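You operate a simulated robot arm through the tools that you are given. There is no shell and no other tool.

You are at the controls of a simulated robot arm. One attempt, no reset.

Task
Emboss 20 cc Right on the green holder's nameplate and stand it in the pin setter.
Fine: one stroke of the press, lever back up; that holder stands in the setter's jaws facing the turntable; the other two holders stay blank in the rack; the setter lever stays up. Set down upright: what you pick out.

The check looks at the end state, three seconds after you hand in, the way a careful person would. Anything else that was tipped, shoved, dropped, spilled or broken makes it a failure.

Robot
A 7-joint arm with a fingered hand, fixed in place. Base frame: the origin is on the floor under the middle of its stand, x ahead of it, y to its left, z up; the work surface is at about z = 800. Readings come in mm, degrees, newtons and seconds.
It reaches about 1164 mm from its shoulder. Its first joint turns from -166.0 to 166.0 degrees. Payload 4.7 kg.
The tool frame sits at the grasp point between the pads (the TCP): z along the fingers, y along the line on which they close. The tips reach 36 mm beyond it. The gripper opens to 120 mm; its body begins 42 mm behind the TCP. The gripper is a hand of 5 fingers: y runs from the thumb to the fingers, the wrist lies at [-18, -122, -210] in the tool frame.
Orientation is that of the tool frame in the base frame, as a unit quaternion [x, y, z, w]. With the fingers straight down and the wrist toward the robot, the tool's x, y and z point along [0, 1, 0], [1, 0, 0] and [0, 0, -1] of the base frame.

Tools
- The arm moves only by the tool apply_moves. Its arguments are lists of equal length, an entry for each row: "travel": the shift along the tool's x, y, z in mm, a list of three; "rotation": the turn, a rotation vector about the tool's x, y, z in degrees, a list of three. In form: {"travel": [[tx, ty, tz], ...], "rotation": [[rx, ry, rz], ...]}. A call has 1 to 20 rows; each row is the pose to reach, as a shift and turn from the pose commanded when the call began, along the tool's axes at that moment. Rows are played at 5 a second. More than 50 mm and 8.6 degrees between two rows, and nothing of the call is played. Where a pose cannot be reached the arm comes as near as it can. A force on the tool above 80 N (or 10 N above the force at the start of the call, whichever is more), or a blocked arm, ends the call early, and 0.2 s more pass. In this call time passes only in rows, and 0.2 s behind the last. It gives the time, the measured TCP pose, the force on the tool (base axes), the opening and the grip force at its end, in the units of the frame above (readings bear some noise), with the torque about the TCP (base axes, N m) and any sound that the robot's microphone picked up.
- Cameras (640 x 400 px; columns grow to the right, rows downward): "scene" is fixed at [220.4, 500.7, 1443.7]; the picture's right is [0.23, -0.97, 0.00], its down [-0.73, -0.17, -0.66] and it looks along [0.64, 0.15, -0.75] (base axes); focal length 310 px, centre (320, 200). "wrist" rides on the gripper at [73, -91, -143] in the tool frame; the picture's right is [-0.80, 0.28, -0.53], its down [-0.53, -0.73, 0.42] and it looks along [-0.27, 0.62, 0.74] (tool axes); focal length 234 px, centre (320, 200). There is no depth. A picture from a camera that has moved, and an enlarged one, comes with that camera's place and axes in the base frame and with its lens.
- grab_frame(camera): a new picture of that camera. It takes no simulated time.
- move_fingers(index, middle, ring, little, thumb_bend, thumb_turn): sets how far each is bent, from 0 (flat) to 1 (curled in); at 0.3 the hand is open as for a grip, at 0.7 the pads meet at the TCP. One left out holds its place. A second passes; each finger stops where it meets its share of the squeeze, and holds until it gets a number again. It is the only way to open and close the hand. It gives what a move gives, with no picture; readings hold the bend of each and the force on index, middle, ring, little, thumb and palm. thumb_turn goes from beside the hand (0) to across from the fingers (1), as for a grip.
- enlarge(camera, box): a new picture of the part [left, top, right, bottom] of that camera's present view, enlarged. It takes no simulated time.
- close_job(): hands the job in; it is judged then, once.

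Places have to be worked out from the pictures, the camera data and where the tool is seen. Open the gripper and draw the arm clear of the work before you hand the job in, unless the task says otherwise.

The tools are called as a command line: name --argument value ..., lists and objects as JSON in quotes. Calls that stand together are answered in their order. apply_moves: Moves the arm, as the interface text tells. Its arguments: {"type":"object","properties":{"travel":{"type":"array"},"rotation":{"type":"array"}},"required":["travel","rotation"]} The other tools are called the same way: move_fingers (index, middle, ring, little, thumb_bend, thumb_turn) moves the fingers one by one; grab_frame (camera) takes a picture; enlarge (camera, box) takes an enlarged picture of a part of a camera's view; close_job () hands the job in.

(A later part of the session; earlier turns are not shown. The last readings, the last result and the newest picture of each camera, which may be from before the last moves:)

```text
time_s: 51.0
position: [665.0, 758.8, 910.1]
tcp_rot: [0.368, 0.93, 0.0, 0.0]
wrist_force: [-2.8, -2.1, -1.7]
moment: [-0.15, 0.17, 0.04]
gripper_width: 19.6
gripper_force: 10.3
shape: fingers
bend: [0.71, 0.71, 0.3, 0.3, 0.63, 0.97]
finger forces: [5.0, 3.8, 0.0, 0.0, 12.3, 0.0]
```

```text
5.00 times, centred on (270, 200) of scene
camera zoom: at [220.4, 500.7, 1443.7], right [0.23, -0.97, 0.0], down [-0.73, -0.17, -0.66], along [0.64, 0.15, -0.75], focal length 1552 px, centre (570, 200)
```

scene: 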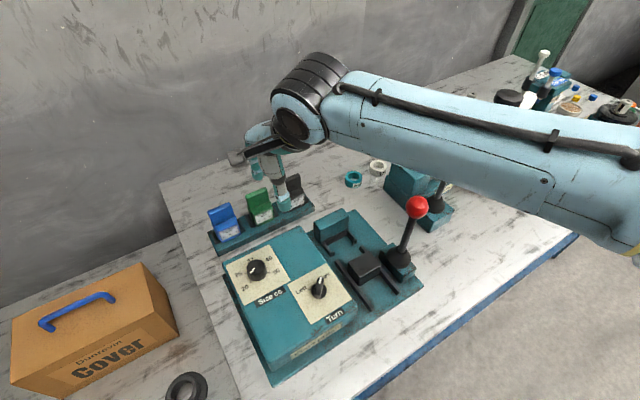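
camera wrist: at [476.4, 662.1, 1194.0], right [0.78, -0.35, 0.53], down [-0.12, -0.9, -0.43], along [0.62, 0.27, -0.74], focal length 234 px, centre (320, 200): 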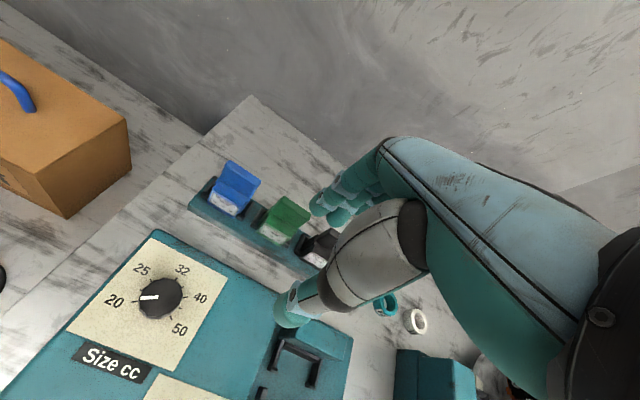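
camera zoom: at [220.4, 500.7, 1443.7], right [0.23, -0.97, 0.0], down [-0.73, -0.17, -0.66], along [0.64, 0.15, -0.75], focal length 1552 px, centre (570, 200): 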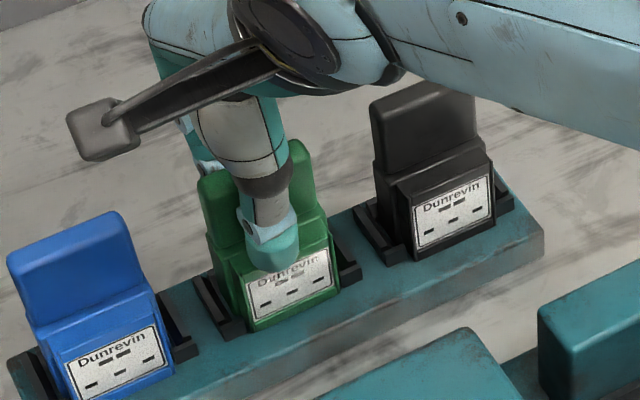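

It's gripped (thumb 12 N, index 5 N, middle 4 N), with a small sideways preload. I'll ease 2 mm toward the thumb side and lift slowly, watching the force.

apply_moves --travel '[[0, -1, 0], [0, -2, -1], [0, -2, -4], [0, -2, -8], [0, -2, -13], [0, -2, -20]]' --rotation '[[0, 0, 0], [0, 0, 0], [0, 0, 0], [0, 0, 0], [0, 0, 0], [0, 0, 0]]'

enlarge --camera "scene" --box '[230, 160, 310, 240]'

enlarge --camera "wrist" --box '[250, 170, 370, 290]'

```text
time_s: 52.4
position: [665.6, 757.1, 930.2]
tcp_rot: [0.368, 0.93, -0.001, -0.001]
wrist_force: [-1.1, -0.3, -0.9]
moment: [0.0, 0.02, 0.03]
gripper_width: 13.5
gripper_force: 8.8
shape: fingers
bend: [0.71, 0.71, 0.3, 0.3, 0.66, 0.97]
finger forces: [5.8, 2.3, 0.0, 0.1, 9.5, 0.0]
```

```text
5.00 times, centred on (270, 200) of scene
camera zoom: at [220.4, 500.7, 1443.7], right [0.23, -0.97, 0.0], down [-0.73, -0.17, -0.66], along [0.64, 0.15, -0.75], focal length 1552 px, centre (570, 200)
```

zoom: 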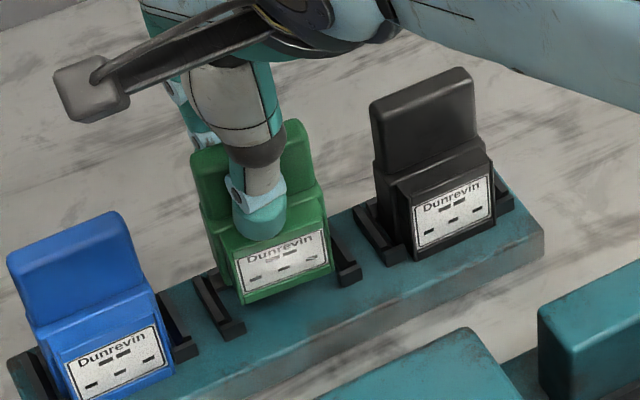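

```text
3.33 times, centred on (310, 230) of wrist
camera zoom: at [549.8, 741.6, 1073.5], right [0.78, -0.35, 0.53], down [-0.12, -0.9, -0.42], along [0.62, 0.27, -0.74], focal length 781 px, centre (353, 100)
```

zoom: 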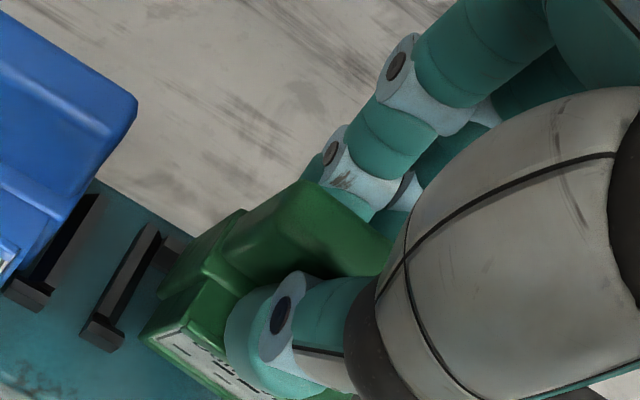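

The holder is out of its jaws and held. I'll check whether it hangs straight before moving on.

enlarge --camera "scene" --box '[245, 180, 295, 225]'

enlarge --camera "wrist" --box '[255, 215, 325, 295]'

```text
8.89 times, centred on (270, 202) of scene
camera zoom: at [220.4, 500.7, 1443.7], right [0.23, -0.97, 0.0], down [-0.73, -0.17, -0.66], along [0.64, 0.15, -0.75], focal length 2760 px, centre (764, 178)
```

zoom: 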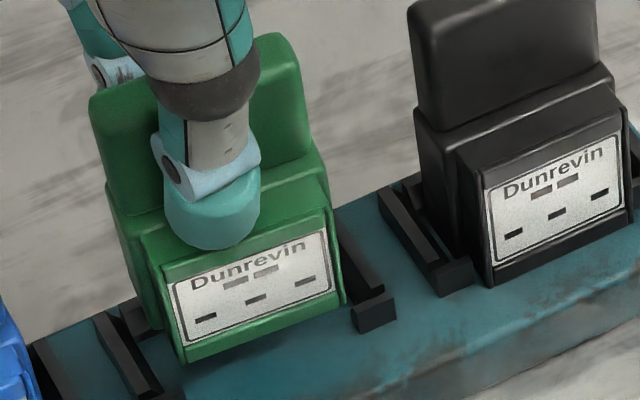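

```text
5.00 times, centred on (290, 255) of wrist
camera zoom: at [549.8, 741.6, 1073.5], right [0.78, -0.35, 0.53], down [-0.12, -0.9, -0.42], along [0.62, 0.27, -0.74], focal length 1171 px, centre (470, -75)
```

zoom: 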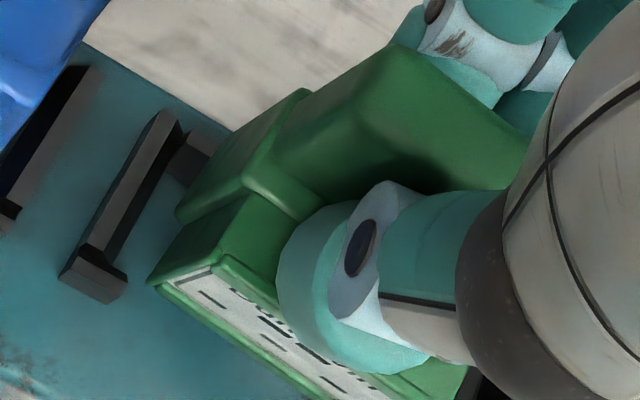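

The holder looks slightly pitched in the grip. I'll lift it well clear and carry it to a point high above the nest, where I can measure its tilt and yaw with both cameras before inserting.

apply_moves --travel '[[0, 0, -35], [0, 0, -70], [0, 0, -105], [-30, -40, -105], [-60, -80, -105], [-90, -120, -105], [-119, -160, -105]]' --rotation '[[0, 0, 0], [0, 0, 0], [0, 0, 0], [0, 0, 0], [0, 0, 0], [0, 0, 0], [0, 0, 0]]'

grab_frame --camera "scene"

grab_frame --camera "wrist"

```text
time_s: 54.0
position: [640.5, 561.1, 1034.5]
tcp_rot: [0.368, 0.93, -0.001, 0.0]
wrist_force: [-0.9, 0.9, -2.0]
moment: [-0.02, 0.01, 0.01]
gripper_width: 13.4
gripper_force: 8.5
shape: fingers
bend: [0.71, 0.71, 0.3, 0.3, 0.66, 0.97]
finger forces: [5.7, 2.2, 0.1, 0.0, 9.0, 0.0]
```

```text
taken
```

scene: 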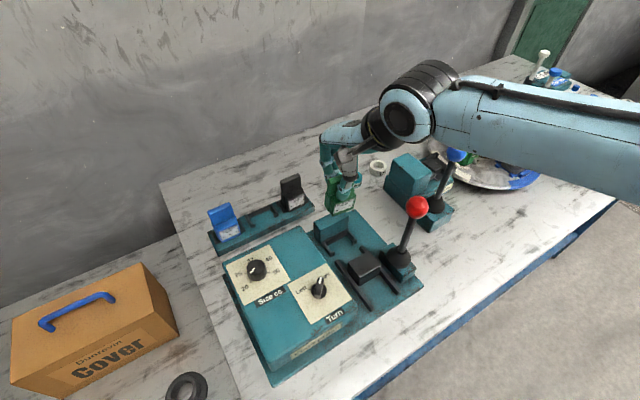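

```text
taken
camera wrist: at [525.7, 544.3, 1177.7], right [0.78, -0.35, 0.53], down [-0.11, -0.9, -0.42], along [0.62, 0.27, -0.74], focal length 234 px, centre (320, 200)
```

wrist: 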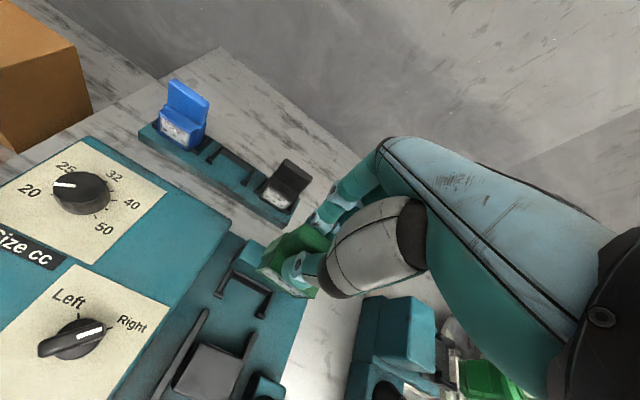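

enlarge --camera "scene" --box '[315, 125, 365, 225]'

enlarge --camera "scene" --box '[325, 175, 360, 220]'

enlarge --camera "wrist" --box '[230, 210, 350, 310]'

enlarge --camera "scene" --box '[235, 190, 315, 240]'

enlarge --camera "scene" --box '[310, 200, 390, 270]'

```text
4.00 times, centred on (340, 175) of scene
camera zoom: at [220.4, 500.7, 1443.7], right [0.23, -0.97, 0.0], down [-0.73, -0.17, -0.66], along [0.64, 0.15, -0.75], focal length 1242 px, centre (240, 300)
```

zoom: 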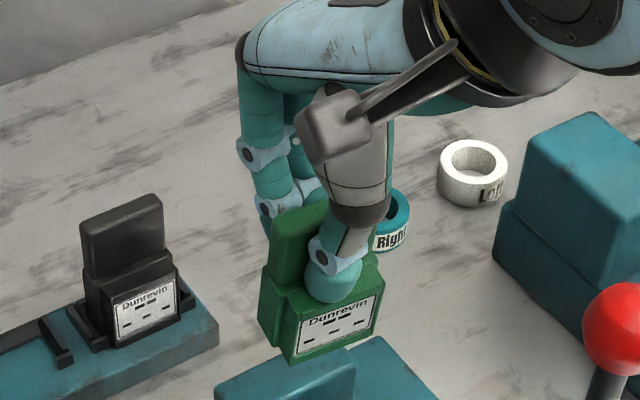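

```text
8.89 times, centred on (342, 198) of scene
camera zoom: at [220.4, 500.7, 1443.7], right [0.23, -0.97, 0.0], down [-0.73, -0.17, -0.66], along [0.64, 0.15, -0.75], focal length 2760 px, centre (120, 222)
```

zoom: 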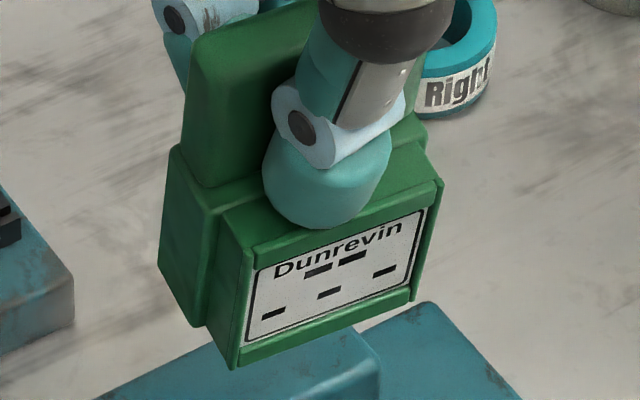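

```text
4.00 times, centred on (290, 260) of wrist
camera zoom: at [525.7, 544.3, 1177.7], right [0.78, -0.35, 0.53], down [-0.11, -0.9, -0.42], along [0.62, 0.27, -0.74], focal length 937 px, centre (440, -40)
```

zoom: 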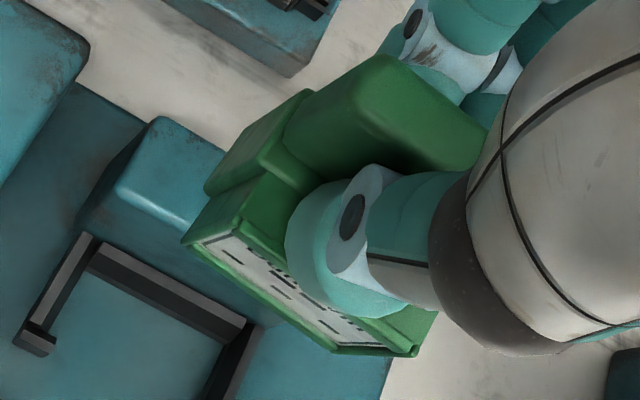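

```text
8.00 times, centred on (275, 215) of scene
camera zoom: at [220.4, 500.7, 1443.7], right [0.23, -0.97, 0.0], down [-0.73, -0.17, -0.66], along [0.64, 0.15, -0.75], focal length 2484 px, centre (680, 80)
```

zoom: 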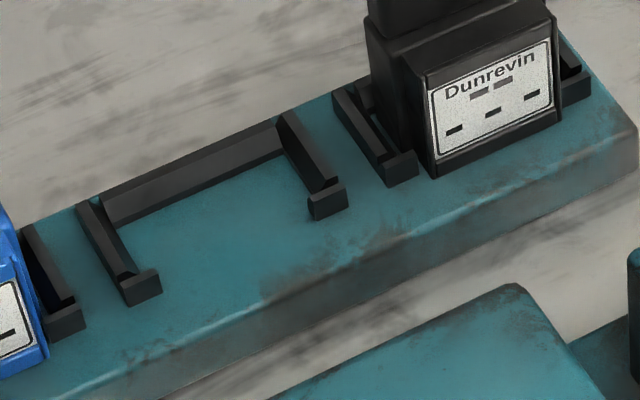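

```text
5.71 times, centred on (350, 235) of scene
camera zoom: at [220.4, 500.7, 1443.7], right [0.23, -0.97, 0.0], down [-0.73, -0.17, -0.66], along [0.64, 0.15, -0.75], focal length 1774 px, centre (149, 0)
```

zoom: 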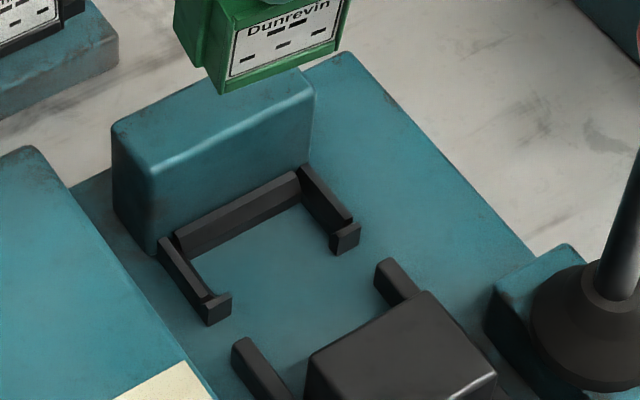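

Comparing corner positions in both views, the holder sits about 7° nose-down and 4–5° rolled in the grip. The rack and nest jaws share the same yaw. I'll tilt the tool to bring the holder upright and measure again.

apply_moves --travel '[[0, 0, 0], [0, 0, 0]]' --rotation '[[3.5, 2.2, 0], [7, 4.4, 0]]'

enlarge --camera "scene" --box '[325, 175, 360, 220]'

enlarge --camera "wrist" --box '[230, 210, 350, 310]'

```text
time_s: 54.6
position: [642.9, 559.7, 1034.1]
tcp_rot: [0.368, 0.927, -0.044, -0.059]
wrist_force: [0.0, 0.5, -0.8]
moment: [0.0, -0.01, -0.01]
gripper_width: 13.5
gripper_force: 8.1
shape: fingers
bend: [0.71, 0.71, 0.3, 0.3, 0.66, 0.97]
finger forces: [5.9, 2.1, 0.0, 0.1, 9.1, 0.0]
```

```text
8.89 times, centred on (342, 198) of scene
camera zoom: at [220.4, 500.7, 1443.7], right [0.23, -0.97, 0.0], down [-0.73, -0.17, -0.66], along [0.64, 0.15, -0.75], focal length 2760 px, centre (120, 222)
```

zoom: 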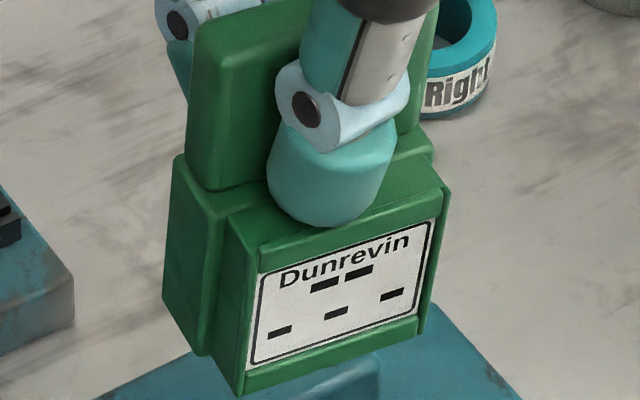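

```text
4.00 times, centred on (290, 260) of wrist
camera zoom: at [547.3, 549.2, 1193.5], right [0.84, -0.33, 0.42], down [-0.17, -0.91, -0.37], along [0.51, 0.24, -0.83], focal length 937 px, centre (440, -40)
```

zoom: 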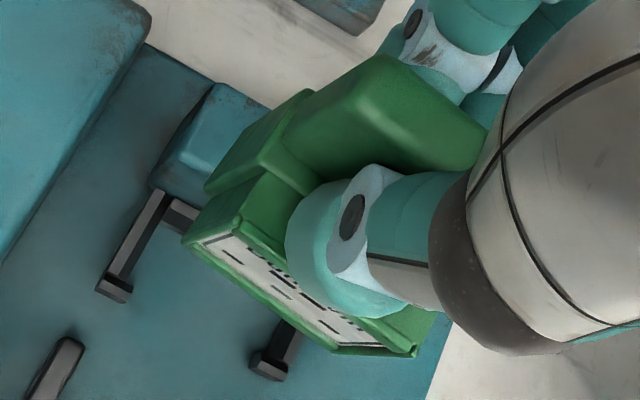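

I'll zoom further on the holder's edges for a precise tilt reading.

enlarge --camera "scene" --box '[330, 194, 362, 222]'

enlarge --camera "scene" --box '[278, 175, 308, 205]'

enlarge --camera "wrist" --box '[250, 240, 320, 290]'

```text
14.29 times, centred on (346, 208) of scene
camera zoom: at [220.4, 500.7, 1443.7], right [0.23, -0.97, 0.0], down [-0.73, -0.17, -0.66], along [0.64, 0.15, -0.75], focal length 4435 px, centre (-51, 86)
```

zoom: 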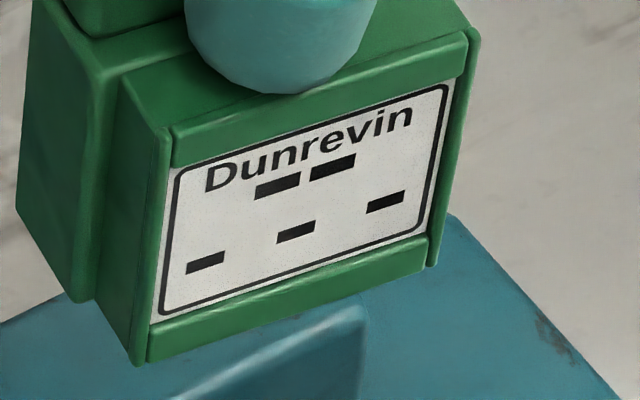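

```text
13.33 times, centred on (293, 190) of scene
camera zoom: at [220.4, 500.7, 1443.7], right [0.23, -0.97, 0.0], down [-0.73, -0.17, -0.66], along [0.64, 0.15, -0.75], focal length 4140 px, centre (680, 333)
```

zoom: 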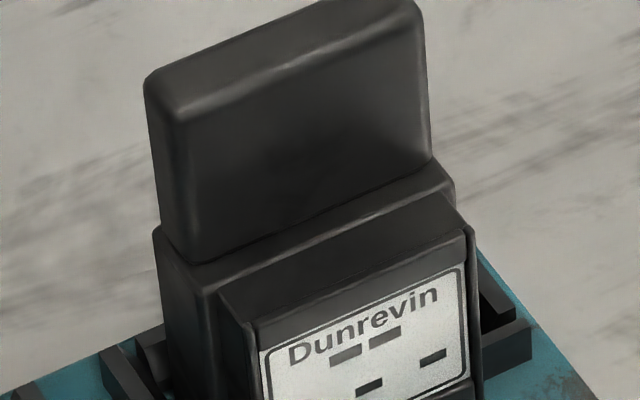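

```text
8.00 times, centred on (285, 265) of wrist
camera zoom: at [547.3, 549.2, 1193.5], right [0.84, -0.33, 0.42], down [-0.17, -0.91, -0.37], along [0.51, 0.24, -0.83], focal length 1873 px, centre (600, -320)
```

zoom: 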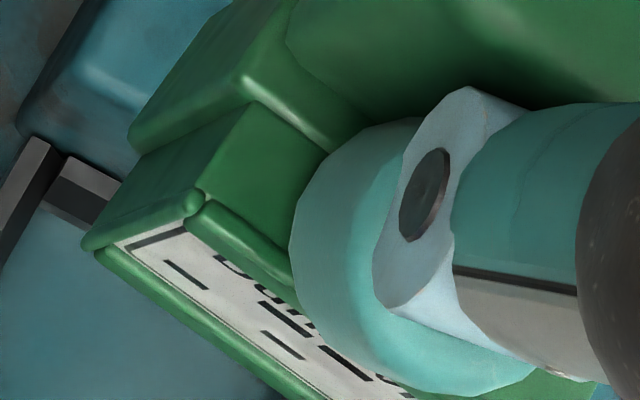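

Fitting the nameplate outline, the holder is yawed about −7° in the hand, the roll was nearly right before my correction, and the pitch is now slightly over-corrected. I'll undo the roll, trim the pitch and add about 5.5° of counter-clockwise yaw, then measure again.

apply_moves --travel '[[0, 0, 0], [0, 0, 0]]' --rotation '[[-1, -2.2, -2.8], [-2, -4.4, -5.5]]'

enlarge --camera "scene" --box '[330, 188, 362, 216]'

enlarge --camera "scene" --box '[320, 165, 375, 265]'

enlarge --camera "wrist" --box '[230, 210, 350, 310]'

```text
time_s: 55.2
position: [641.1, 559.9, 1034.7]
tcp_rot: [0.322, 0.946, -0.038, -0.017]
wrist_force: [0.7, -0.6, -1.1]
moment: [-0.04, 0.01, 0.02]
gripper_width: 13.4
gripper_force: 8.6
shape: fingers
bend: [0.71, 0.71, 0.3, 0.3, 0.66, 0.97]
finger forces: [5.7, 2.3, 0.0, 0.0, 9.0, 0.0]
```

```text
14.29 times, centred on (346, 202) of scene
camera zoom: at [220.4, 500.7, 1443.7], right [0.23, -0.97, 0.0], down [-0.73, -0.17, -0.66], along [0.64, 0.15, -0.75], focal length 4435 px, centre (-51, 171)
```

zoom: 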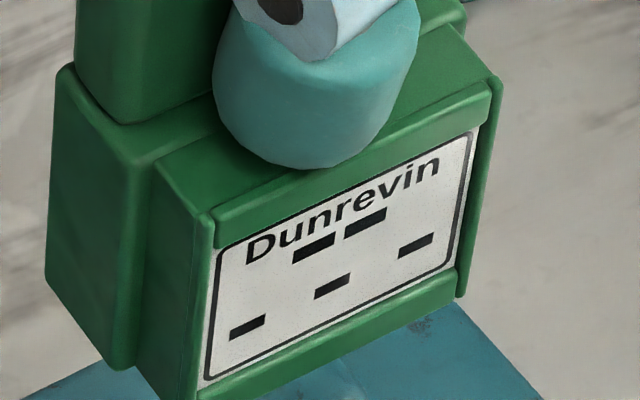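

```text
4.00 times, centred on (348, 215) of scene
camera zoom: at [220.4, 500.7, 1443.7], right [0.23, -0.97, 0.0], down [-0.73, -0.17, -0.66], along [0.64, 0.15, -0.75], focal length 1242 px, centre (210, 140)
```

zoom: 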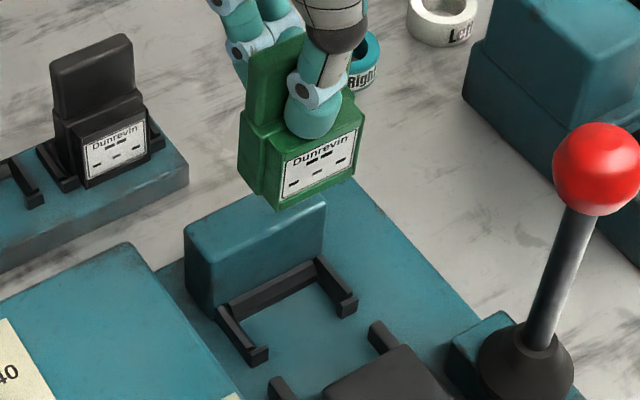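

```text
4.00 times, centred on (290, 260) of wrist
camera zoom: at [537.3, 540.6, 1186.3], right [0.84, -0.24, 0.49], down [-0.05, -0.93, -0.37], along [0.55, 0.28, -0.79], focal length 937 px, centre (440, -40)
```

zoom: 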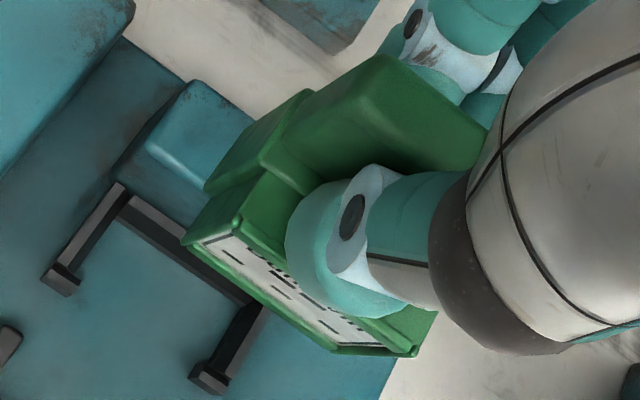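

The holder is close to upright now. I'll take high-zoom views of the nest jaws to compare yaw in the same camera.

enlarge --camera "scene" --box '[325, 218, 373, 260]'

enlarge --camera "scene" --box '[325, 180, 373, 220]'

```text
9.52 times, centred on (349, 239) of scene
camera zoom: at [220.4, 500.7, 1443.7], right [0.23, -0.97, 0.0], down [-0.73, -0.17, -0.66], along [0.64, 0.15, -0.75], focal length 2957 px, centre (44, -171)
```

zoom: 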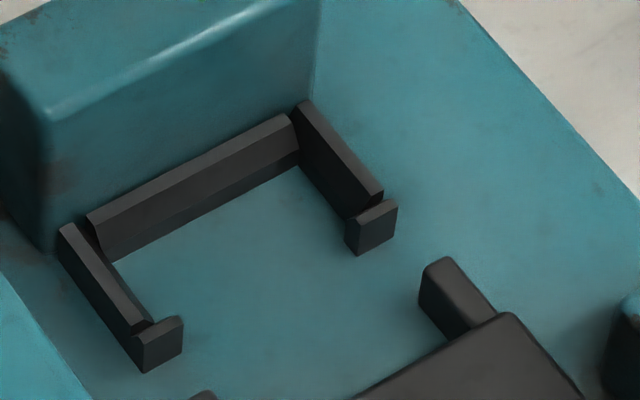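

```text
10.00 times, centred on (349, 200) of scene
camera zoom: at [220.4, 500.7, 1443.7], right [0.23, -0.97, 0.0], down [-0.73, -0.17, -0.66], along [0.64, 0.15, -0.75], focal length 3105 px, centre (30, 200)
```

zoom: 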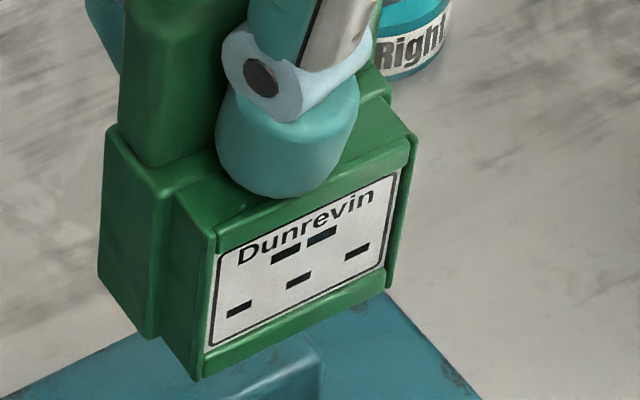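

The nest yaw reads about −2.0° and the holder about −3°, with slight residual roll. From the corner positions I need about −3.6 mm along the rack axis and −12 mm toward the front. I'll apply that with a small yaw and roll trim, then descend until the holder's bottom is about 35 mm above the nest floor.

apply_moves --travel '[[4.8, -11.5, 1], [4.6, -9.5, 25], [4.4, -7.5, 49], [4.2, -5.5, 73], [4.0, -3.5, 97]]' --rotation '[[0, -1.2, -0.8], [0, -1.2, -0.8], [0, -1.2, -0.8], [0, -1.2, -0.8], [0, -1.2, -0.8]]'

grab_frame --camera "scene"

enlarge --camera "scene" --box '[320, 205, 375, 255]'

enlarge --camera "wrist" --box '[230, 200, 350, 300]'

```text
time_s: 56.4
position: [630.2, 553.6, 939.0]
tcp_rot: [0.315, 0.948, -0.041, -0.007]
wrist_force: [-0.7, -0.5, 0.7]
moment: [-0.01, -0.01, -0.02]
gripper_width: 13.5
gripper_force: 8.4
shape: fingers
bend: [0.71, 0.71, 0.3, 0.3, 0.66, 0.97]
finger forces: [5.8, 2.1, 0.0, 0.0, 9.1, 0.0]
```

```text
taken
```

scene: 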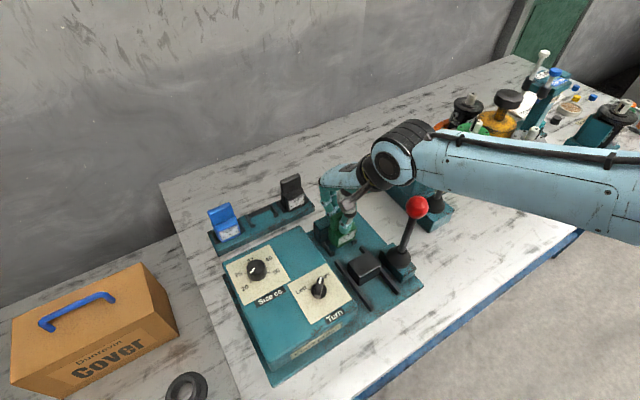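

```text
8.00 times, centred on (348, 230) of scene
camera zoom: at [220.4, 500.7, 1443.7], right [0.23, -0.97, 0.0], down [-0.73, -0.17, -0.66], along [0.64, 0.15, -0.75], focal length 2484 px, centre (100, -40)
```

zoom: 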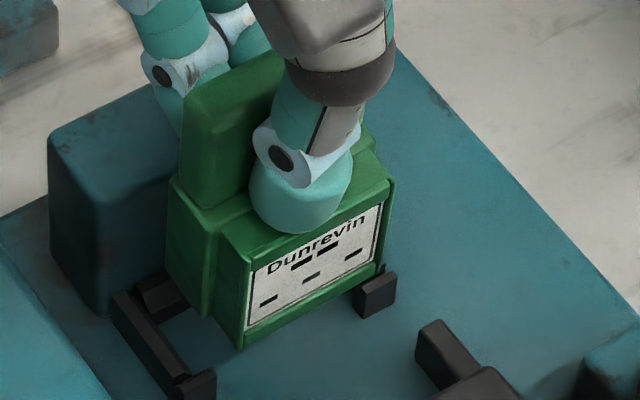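

```text
4.00 times, centred on (290, 250) of wrist
camera zoom: at [524.2, 534.6, 1088.9], right [0.83, -0.22, 0.51], down [-0.03, -0.93, -0.36], along [0.55, 0.28, -0.78], focal length 937 px, centre (440, 0)
```

zoom: 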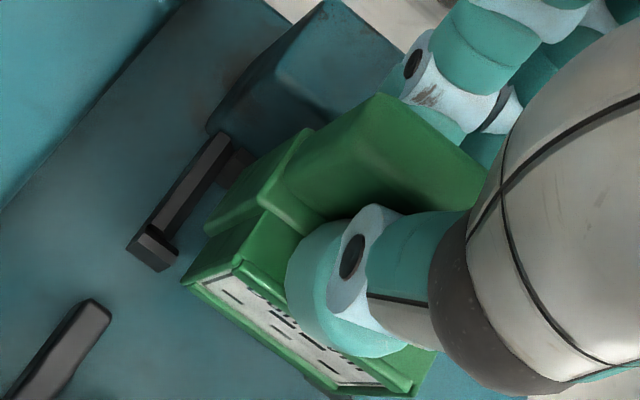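

The holder is just above the jaws and nearly aligned. I'll zoom in on its bottom edge and the hooks before the last part.

enlarge --camera "scene" --box '[334, 226, 366, 254]'

enlarge --camera "wrist" --box '[245, 220, 305, 270]'

```text
14.29 times, centred on (350, 240) of scene
camera zoom: at [220.4, 500.7, 1443.7], right [0.23, -0.97, 0.0], down [-0.73, -0.17, -0.66], along [0.64, 0.15, -0.75], focal length 4435 px, centre (-109, -371)
```

zoom: 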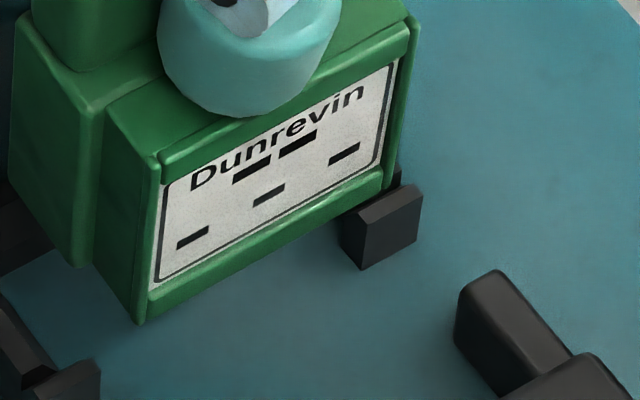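

```text
8.00 times, centred on (275, 245) of wrist
camera zoom: at [524.2, 534.6, 1088.9], right [0.83, -0.22, 0.51], down [-0.03, -0.93, -0.36], along [0.55, 0.28, -0.78], focal length 1873 px, centre (680, -160)
```

zoom: 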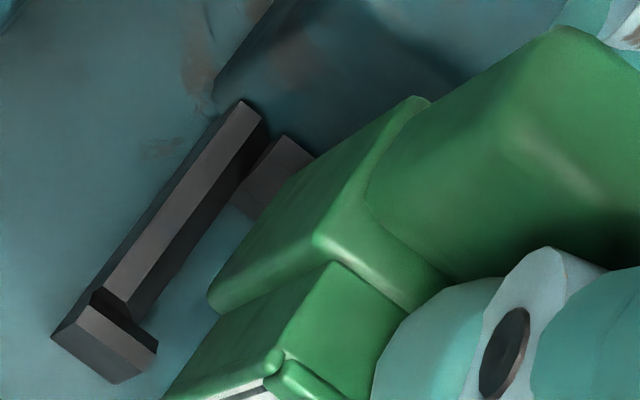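

By the corner measurements the holder is within about 1 mm and 1° of its seat. I'll trim by (+1.1, +1.0) mm and lower 14 mm to just above the arms.

apply_moves --travel '[[-1.2, 0.9, 0], [-1.1, 1.5, 7], [-1.0, 2.0, 14]]' --rotation '[[0, 0, 0], [0, 0, 0], [0, 0, 0]]'

enlarge --camera "scene" --box '[330, 226, 368, 258]'

enlarge --camera "wrist" --box '[235, 210, 315, 290]'

```text
time_s: 57.2
position: [632.4, 552.5, 924.8]
tcp_rot: [0.316, 0.948, -0.041, -0.009]
wrist_force: [0.0, -0.3, -0.6]
moment: [0.02, -0.03, 0.01]
gripper_width: 13.4
gripper_force: 8.0
shape: fingers
bend: [0.71, 0.71, 0.3, 0.3, 0.66, 0.97]
finger forces: [5.8, 2.1, 0.1, 0.1, 9.0, 0.0]
```

```text
12.50 times, centred on (349, 242) of scene
camera zoom: at [220.4, 500.7, 1443.7], right [0.23, -0.97, 0.0], down [-0.73, -0.17, -0.66], along [0.64, 0.15, -0.75], focal length 3881 px, centre (-42, -325)
```

zoom: 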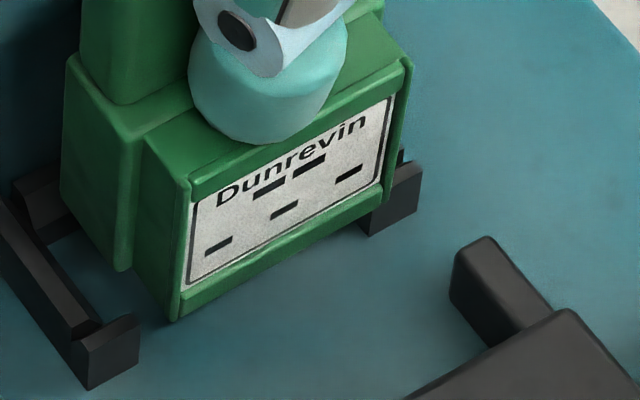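

```text
5.00 times, centred on (275, 250) of wrist
camera zoom: at [525.9, 534.7, 1074.3], right [0.83, -0.22, 0.51], down [-0.03, -0.93, -0.36], along [0.55, 0.28, -0.78], focal length 1171 px, centre (545, -50)
```

zoom: 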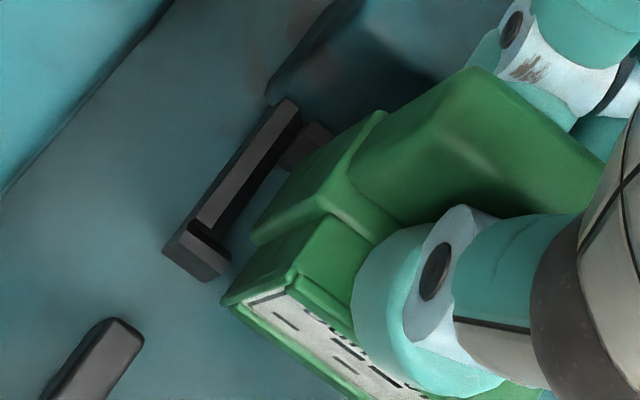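

By these measurements the front block is centred between the hooks (mid a≈83.7 against 83.2). I'll lower in 4 mm steps, with the force limit as a guard.

apply_moves --travel '[[0.05, 0.33, 4], [0.1, 0.66, 8], [0.15, 0.98, 12], [0.2, 1.3, 15.5]]' --rotation '[[0, 0, 0], [0, 0, 0], [0, 0, 0], [0, 0, 0]]'

enlarge --camera "scene" --box '[330, 226, 368, 258]'

enlarge --camera "wrist" --box '[235, 210, 315, 290]'

```text
time_s: 58.2
position: [632.7, 552.5, 909.5]
tcp_rot: [0.315, 0.948, -0.041, -0.008]
wrist_force: [0.1, 0.6, -0.7]
moment: [0.04, -0.08, -0.03]
gripper_width: 13.3
gripper_force: 9.0
shape: fingers
bend: [0.71, 0.71, 0.3, 0.3, 0.66, 0.97]
finger forces: [6.4, 2.3, 0.0, 0.1, 9.0, 0.0]
```

```text
12.50 times, centred on (349, 242) of scene
camera zoom: at [220.4, 500.7, 1443.7], right [0.23, -0.97, 0.0], down [-0.73, -0.17, -0.66], along [0.64, 0.15, -0.75], focal length 3881 px, centre (-42, -325)
```

zoom: 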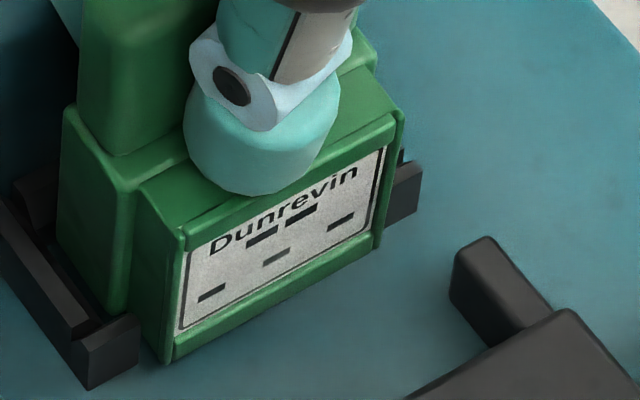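

```text
5.00 times, centred on (275, 250) of wrist
camera zoom: at [525.7, 534.6, 1058.7], right [0.83, -0.22, 0.51], down [-0.03, -0.93, -0.36], along [0.55, 0.28, -0.78], focal length 1171 px, centre (545, -50)
```

zoom: 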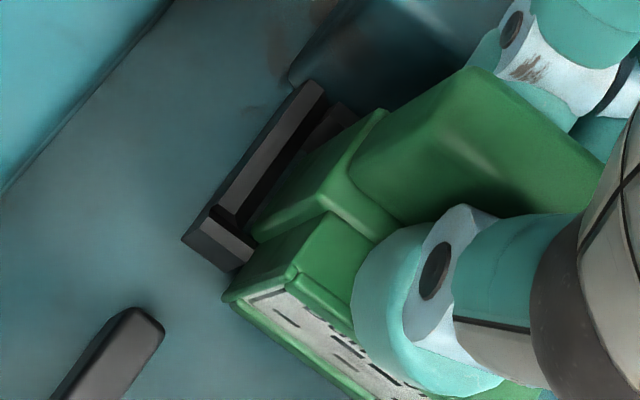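

It's sliding in between the hooks with no contact force. I'll continue the last few millimetres slowly.

apply_moves --travel '[[0.02, 0.12, 1.5], [0.04, 0.25, 3], [0.05, 0.37, 4.5], [0.06, 0.45, 5.5]]' --rotation '[[0, 0, 0], [0, 0, 0], [0, 0, 0], [0, 0, 0]]'

enlarge --camera "scene" --box '[330, 226, 368, 258]'

```text
time_s: 59.2
position: [633.1, 553.8, 902.8]
tcp_rot: [0.315, 0.948, -0.04, -0.007]
wrist_force: [0.9, 0.2, 2.1]
moment: [0.05, -0.16, 0.06]
gripper_width: 13.3
gripper_force: 10.8
shape: fingers
bend: [0.71, 0.71, 0.3, 0.3, 0.66, 0.97]
finger forces: [6.1, 5.9, 0.0, 0.0, 8.7, 0.0]
```

```text
12.50 times, centred on (349, 242) of scene
camera zoom: at [220.4, 500.7, 1443.7], right [0.23, -0.97, 0.0], down [-0.73, -0.17, -0.66], along [0.64, 0.15, -0.75], focal length 3881 px, centre (-42, -325)
```

zoom: 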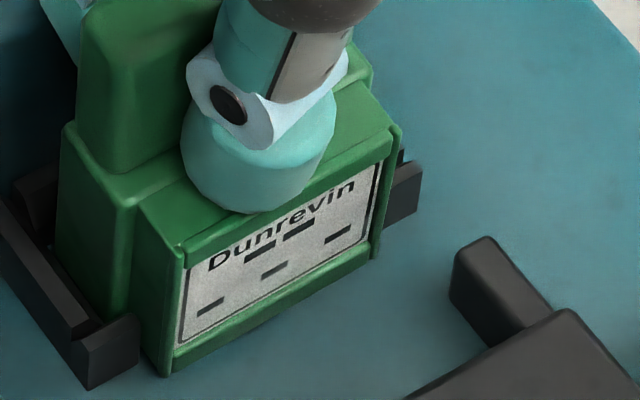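

There is a slight upward force now (2 N) and more on the middle finger. I'll check whether that is the nest floor or a fingertip touching the nest block.

enlarge --camera "scene" --box '[310, 175, 374, 225]'

enlarge --camera "wrist" --box '[250, 160, 390, 280]'

```text
8.00 times, centred on (342, 200) of scene
camera zoom: at [220.4, 500.7, 1443.7], right [0.23, -0.97, 0.0], down [-0.73, -0.17, -0.66], along [0.64, 0.15, -0.75], focal length 2484 px, centre (144, 200)
```

zoom: 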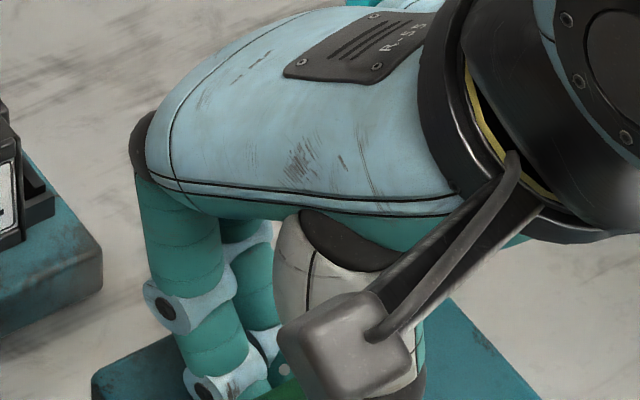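

```text
3.33 times, centred on (320, 220) of wrist
camera zoom: at [525.6, 535.0, 1053.2], right [0.83, -0.22, 0.51], down [-0.03, -0.93, -0.36], along [0.55, 0.28, -0.78], focal length 781 px, centre (320, 133)
```

zoom: 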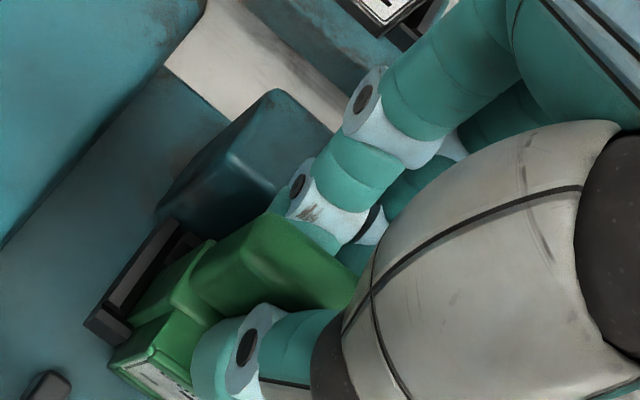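

The holder's bottom edge matches the floor level in the scene view, so it is seated. I'll open the fingers a little and check that it stands by itself.

move_fingers --index 0.6 --middle 0.6 --thumb_bend 0.58

enlarge --camera "scene" --box '[330, 226, 368, 258]'

enlarge --camera "wrist" --box '[250, 160, 390, 280]'

```text
time_s: 60.2
position: [631.4, 552.6, 904.0]
tcp_rot: [0.316, 0.948, -0.041, -0.009]
wrist_force: [-9.8, -11.4, 10.5]
moment: [-0.25, 0.11, -0.03]
gripper_width: 28.3
gripper_force: 8.7
shape: fingers
bend: [0.66, 0.72, 0.3, 0.3, 0.57, 0.97]
finger forces: [7.0, 10.9, 0.1, 0.1, 0.1, 0.0]
```

```text
12.50 times, centred on (349, 242) of scene
camera zoom: at [220.4, 500.7, 1443.7], right [0.23, -0.97, 0.0], down [-0.73, -0.17, -0.66], along [0.64, 0.15, -0.75], focal length 3881 px, centre (-42, -325)
```

zoom: 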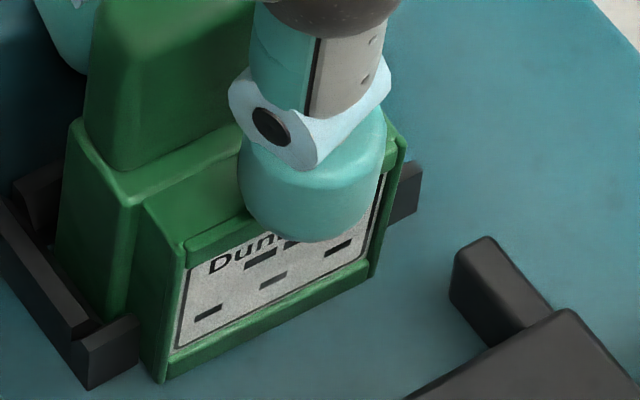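

```text
3.33 times, centred on (320, 220) of wrist
camera zoom: at [525.1, 534.4, 1053.8], right [0.83, -0.22, 0.51], down [-0.03, -0.93, -0.36], along [0.55, 0.28, -0.78], focal length 781 px, centre (320, 133)
```

zoom: 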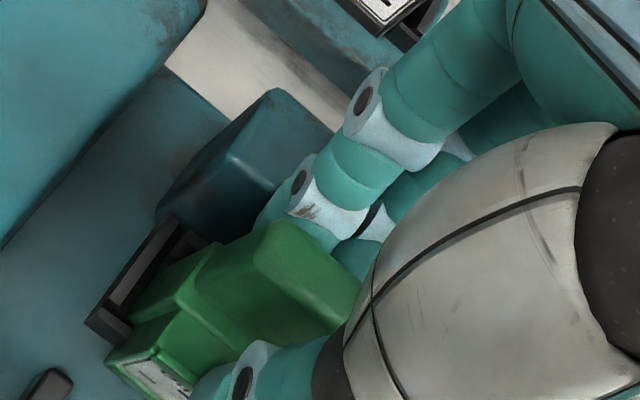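

The thumb is free and the holder stands, but the index and middle tips sit in the gap between handle and nest block, and are pressing on the block. I'll raise the hand straight up in small steps so they clear it.

apply_moves --travel '[[0, -0.25, -3], [-0.1, -0.5, -6], [-0.1, -0.75, -9], [-0.15, -1, -12]]' --rotation '[[0, 0, 0], [0, 0, 0], [0, 0, 0], [0, 0, 0]]'

enlarge --camera "scene" --box '[322, 216, 370, 258]'

enlarge --camera "wrist" --box '[250, 160, 390, 280]'

```text
time_s: 61.2
position: [632.7, 554.3, 916.6]
tcp_rot: [0.315, 0.948, -0.041, -0.008]
wrist_force: [-0.8, -1.2, 1.7]
moment: [-0.01, 0.02, 0.02]
gripper_width: 34.6
gripper_force: 1.4
shape: fingers
bend: [0.62, 0.61, 0.3, 0.3, 0.57, 0.97]
finger forces: [1.7, 0.5, 0.0, 0.0, 0.0, 0.0]
```

```text
9.52 times, centred on (346, 237) of scene
camera zoom: at [220.4, 500.7, 1443.7], right [0.23, -0.97, 0.0], down [-0.73, -0.17, -0.66], along [0.64, 0.15, -0.75], focal length 2957 px, centre (72, -152)
```

zoom: 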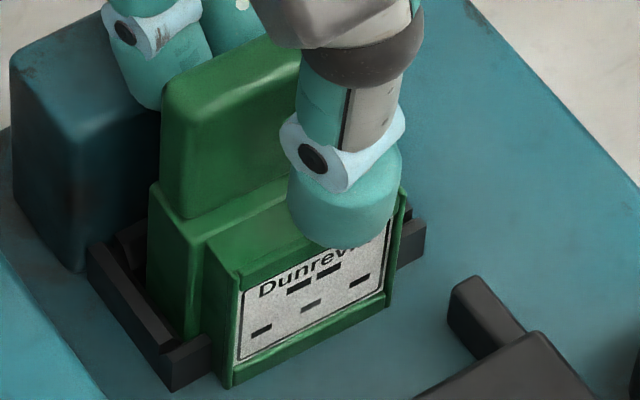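

```text
3.33 times, centred on (320, 220) of wrist
camera zoom: at [525.5, 535.0, 1065.7], right [0.83, -0.22, 0.51], down [-0.03, -0.93, -0.36], along [0.55, 0.28, -0.78], focal length 781 px, centre (320, 133)
```

zoom: 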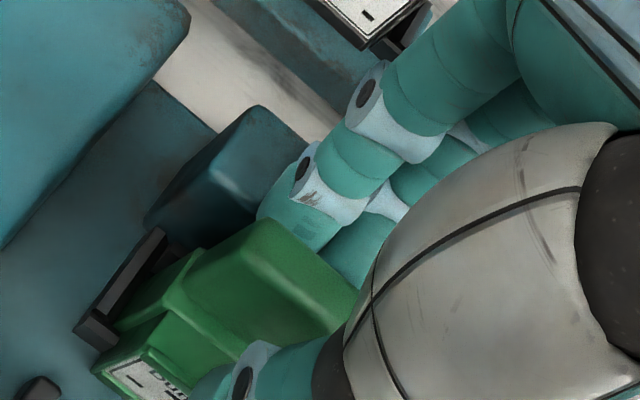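

The fingers are free and the holder stands in the nest. I'll raise the hand well clear and inspect the seating.

apply_moves --travel '[[-0.1, -0.8, -10], [-0.3, -2.1, -25], [-0.6, -4.1, -50], [-1.0, -6.6, -80], [-1.4, -9.1, -110], [-1.8, -11.5, -140]]' --rotation '[[0, 0, 0], [0, 0, 0], [0, 0, 0], [0, 0, 0], [0, 0, 0], [0, 0, 0]]'

enlarge --camera "scene" --box '[318, 206, 374, 258]'

enlarge --camera "wrist" --box '[220, 220, 340, 320]'

grab_frame --camera "scene"

```text
time_s: 62.6
position: [633.1, 554.8, 1057.2]
tcp_rot: [0.316, 0.948, -0.042, -0.009]
wrist_force: [-0.7, -0.1, -0.1]
moment: [0.0, 0.02, 0.0]
gripper_width: 37.0
gripper_force: 0.0
shape: fingers
bend: [0.6, 0.6, 0.3, 0.3, 0.57, 0.97]
finger forces: [0.1, 0.0, 0.1, 0.1, 0.1, 0.1]
```

```text
7.69 times, centred on (346, 232) of scene
camera zoom: at [220.4, 500.7, 1443.7], right [0.23, -0.97, 0.0], down [-0.73, -0.17, -0.66], along [0.64, 0.15, -0.75], focal length 2388 px, centre (120, -46)
```

zoom: 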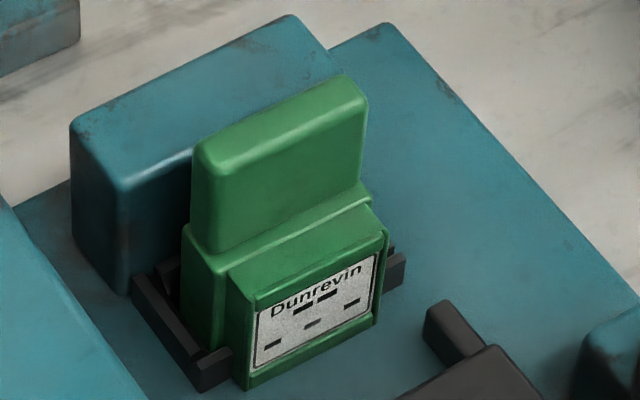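

```text
4.00 times, centred on (280, 270) of wrist
camera zoom: at [526.6, 535.7, 1206.0], right [0.83, -0.22, 0.51], down [-0.03, -0.93, -0.36], along [0.55, 0.28, -0.78], focal length 937 px, centre (480, -80)
```

zoom: 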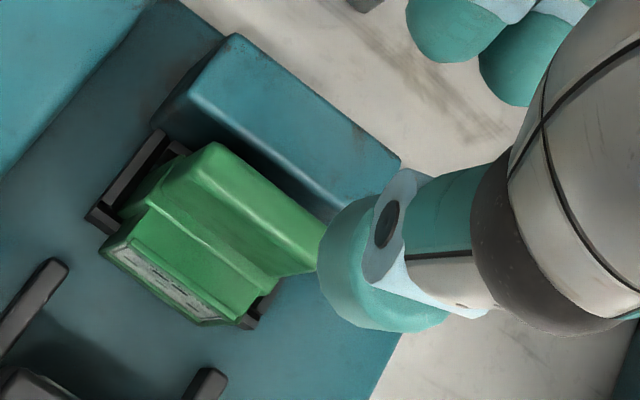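

```text
taken
```

scene: 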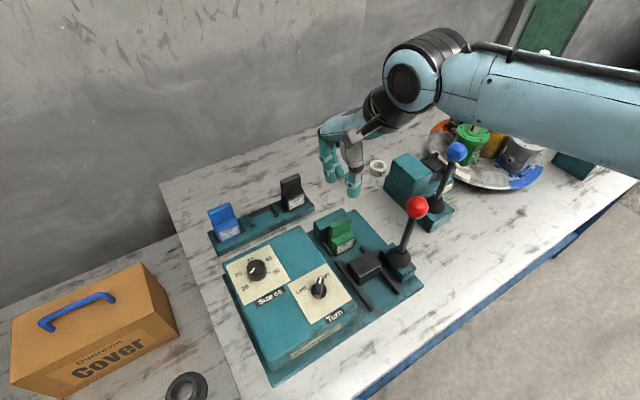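

The holder is well seated in the nest. Next comes the press lever. I'll straighten the hand and bring it above the red ball (about 602, 414, 1025), staying at z≈1130.

apply_moves --travel '[[-0.3, -3.2, -37.4], [-0.7, -6.4, -74.8], [-15.6, -39.1, -71.9], [-30.5, -71.8, -68.9], [-45.5, -104.5, -66], [-60.4, -137.2, -63]]' --rotation '[[0, 0, 0], [-2.4, 0.4, 3.55], [-4.84, 0.84, 7.1], [-4.84, 0.84, 7.1], [-4.84, 0.84, 7.1], [-4.84, 0.84, 7.1]]'

move_fingers --index 0.45 --middle 0.45 --thumb_bend 0.45

grab_frame --camera "wrist"

grab_frame --camera "scene"

```text
time_s: 64.0
position: [602.3, 412.9, 1129.1]
tcp_rot: [0.373, 0.928, 0.001, 0.001]
wrist_force: [-0.5, 0.9, -1.1]
moment: [-0.02, 0.01, 0.02]
gripper_width: 37.2
gripper_force: 0.1
shape: fingers
bend: [0.6, 0.6, 0.3, 0.3, 0.57, 0.97]
finger forces: [0.1, 0.0, 0.0, 0.0, 0.0, 0.0]
```

```text
time_s: 65.0
position: [600.9, 411.4, 1131.0]
tcp_rot: [0.374, 0.927, 0.0, 0.0]
wrist_force: [-0.1, -0.7, 0.2]
moment: [0.02, 0.01, 0.0]
gripper_width: 77.8
gripper_force: 0.1
shape: fingers
bend: [0.45, 0.45, 0.3, 0.3, 0.45, 0.97]
finger forces: [0.0, 0.0, 0.0, 0.0, 0.0, 0.0]
```

```text
taken
camera wrist: at [485.7, 396.7, 1274.2], right [0.77, -0.36, 0.53], down [-0.12, -0.9, -0.43], along [0.62, 0.26, -0.74], focal length 234 px, centre (320, 200)
```

wrist: 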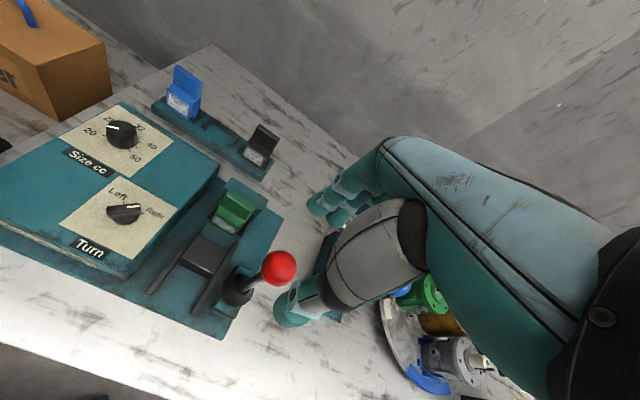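

```text
taken
```

scene: 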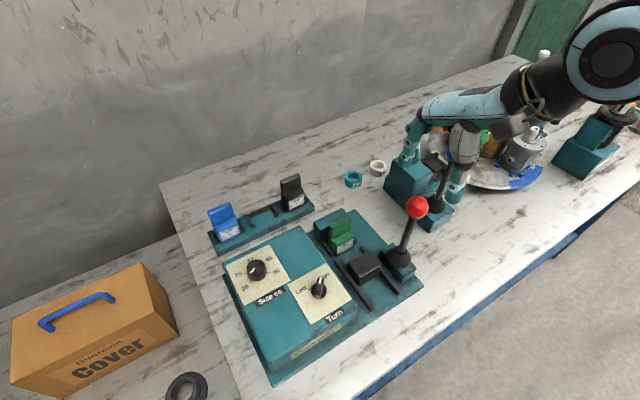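

The tool axis projects to about (277, 269) at the ball's height, and the ball appears at (279, 268), so the hand is right above it. I'll zoom in to confirm.

enlarge --camera "wrist" --box '[200, 230, 320, 320]'

enlarge --camera "scene" --box '[380, 190, 440, 290]'

```text
4.44 times, centred on (260, 275) of wrist
camera zoom: at [485.7, 396.7, 1274.2], right [0.77, -0.36, 0.53], down [-0.12, -0.9, -0.43], along [0.62, 0.26, -0.74], focal length 1041 px, centre (587, -133)
```

zoom: 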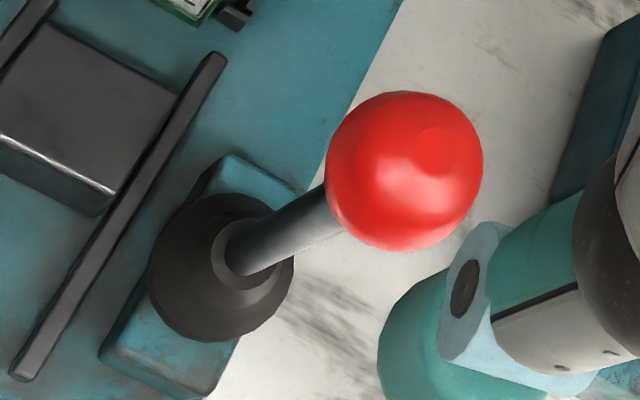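

```text
4.00 times, centred on (410, 240) of scene
camera zoom: at [220.4, 500.7, 1443.7], right [0.23, -0.97, 0.0], down [-0.73, -0.17, -0.66], along [0.64, 0.15, -0.75], focal length 1242 px, centre (-40, 40)
```

zoom: 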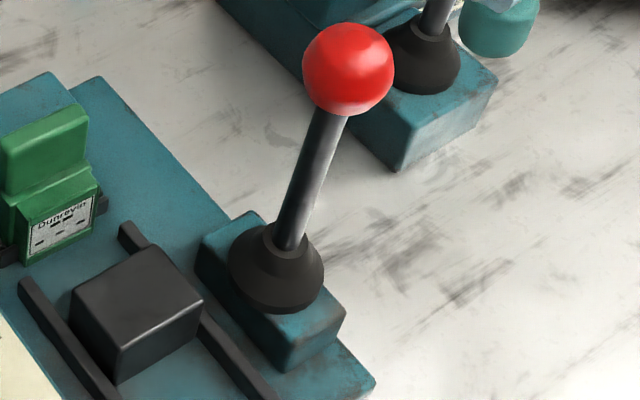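

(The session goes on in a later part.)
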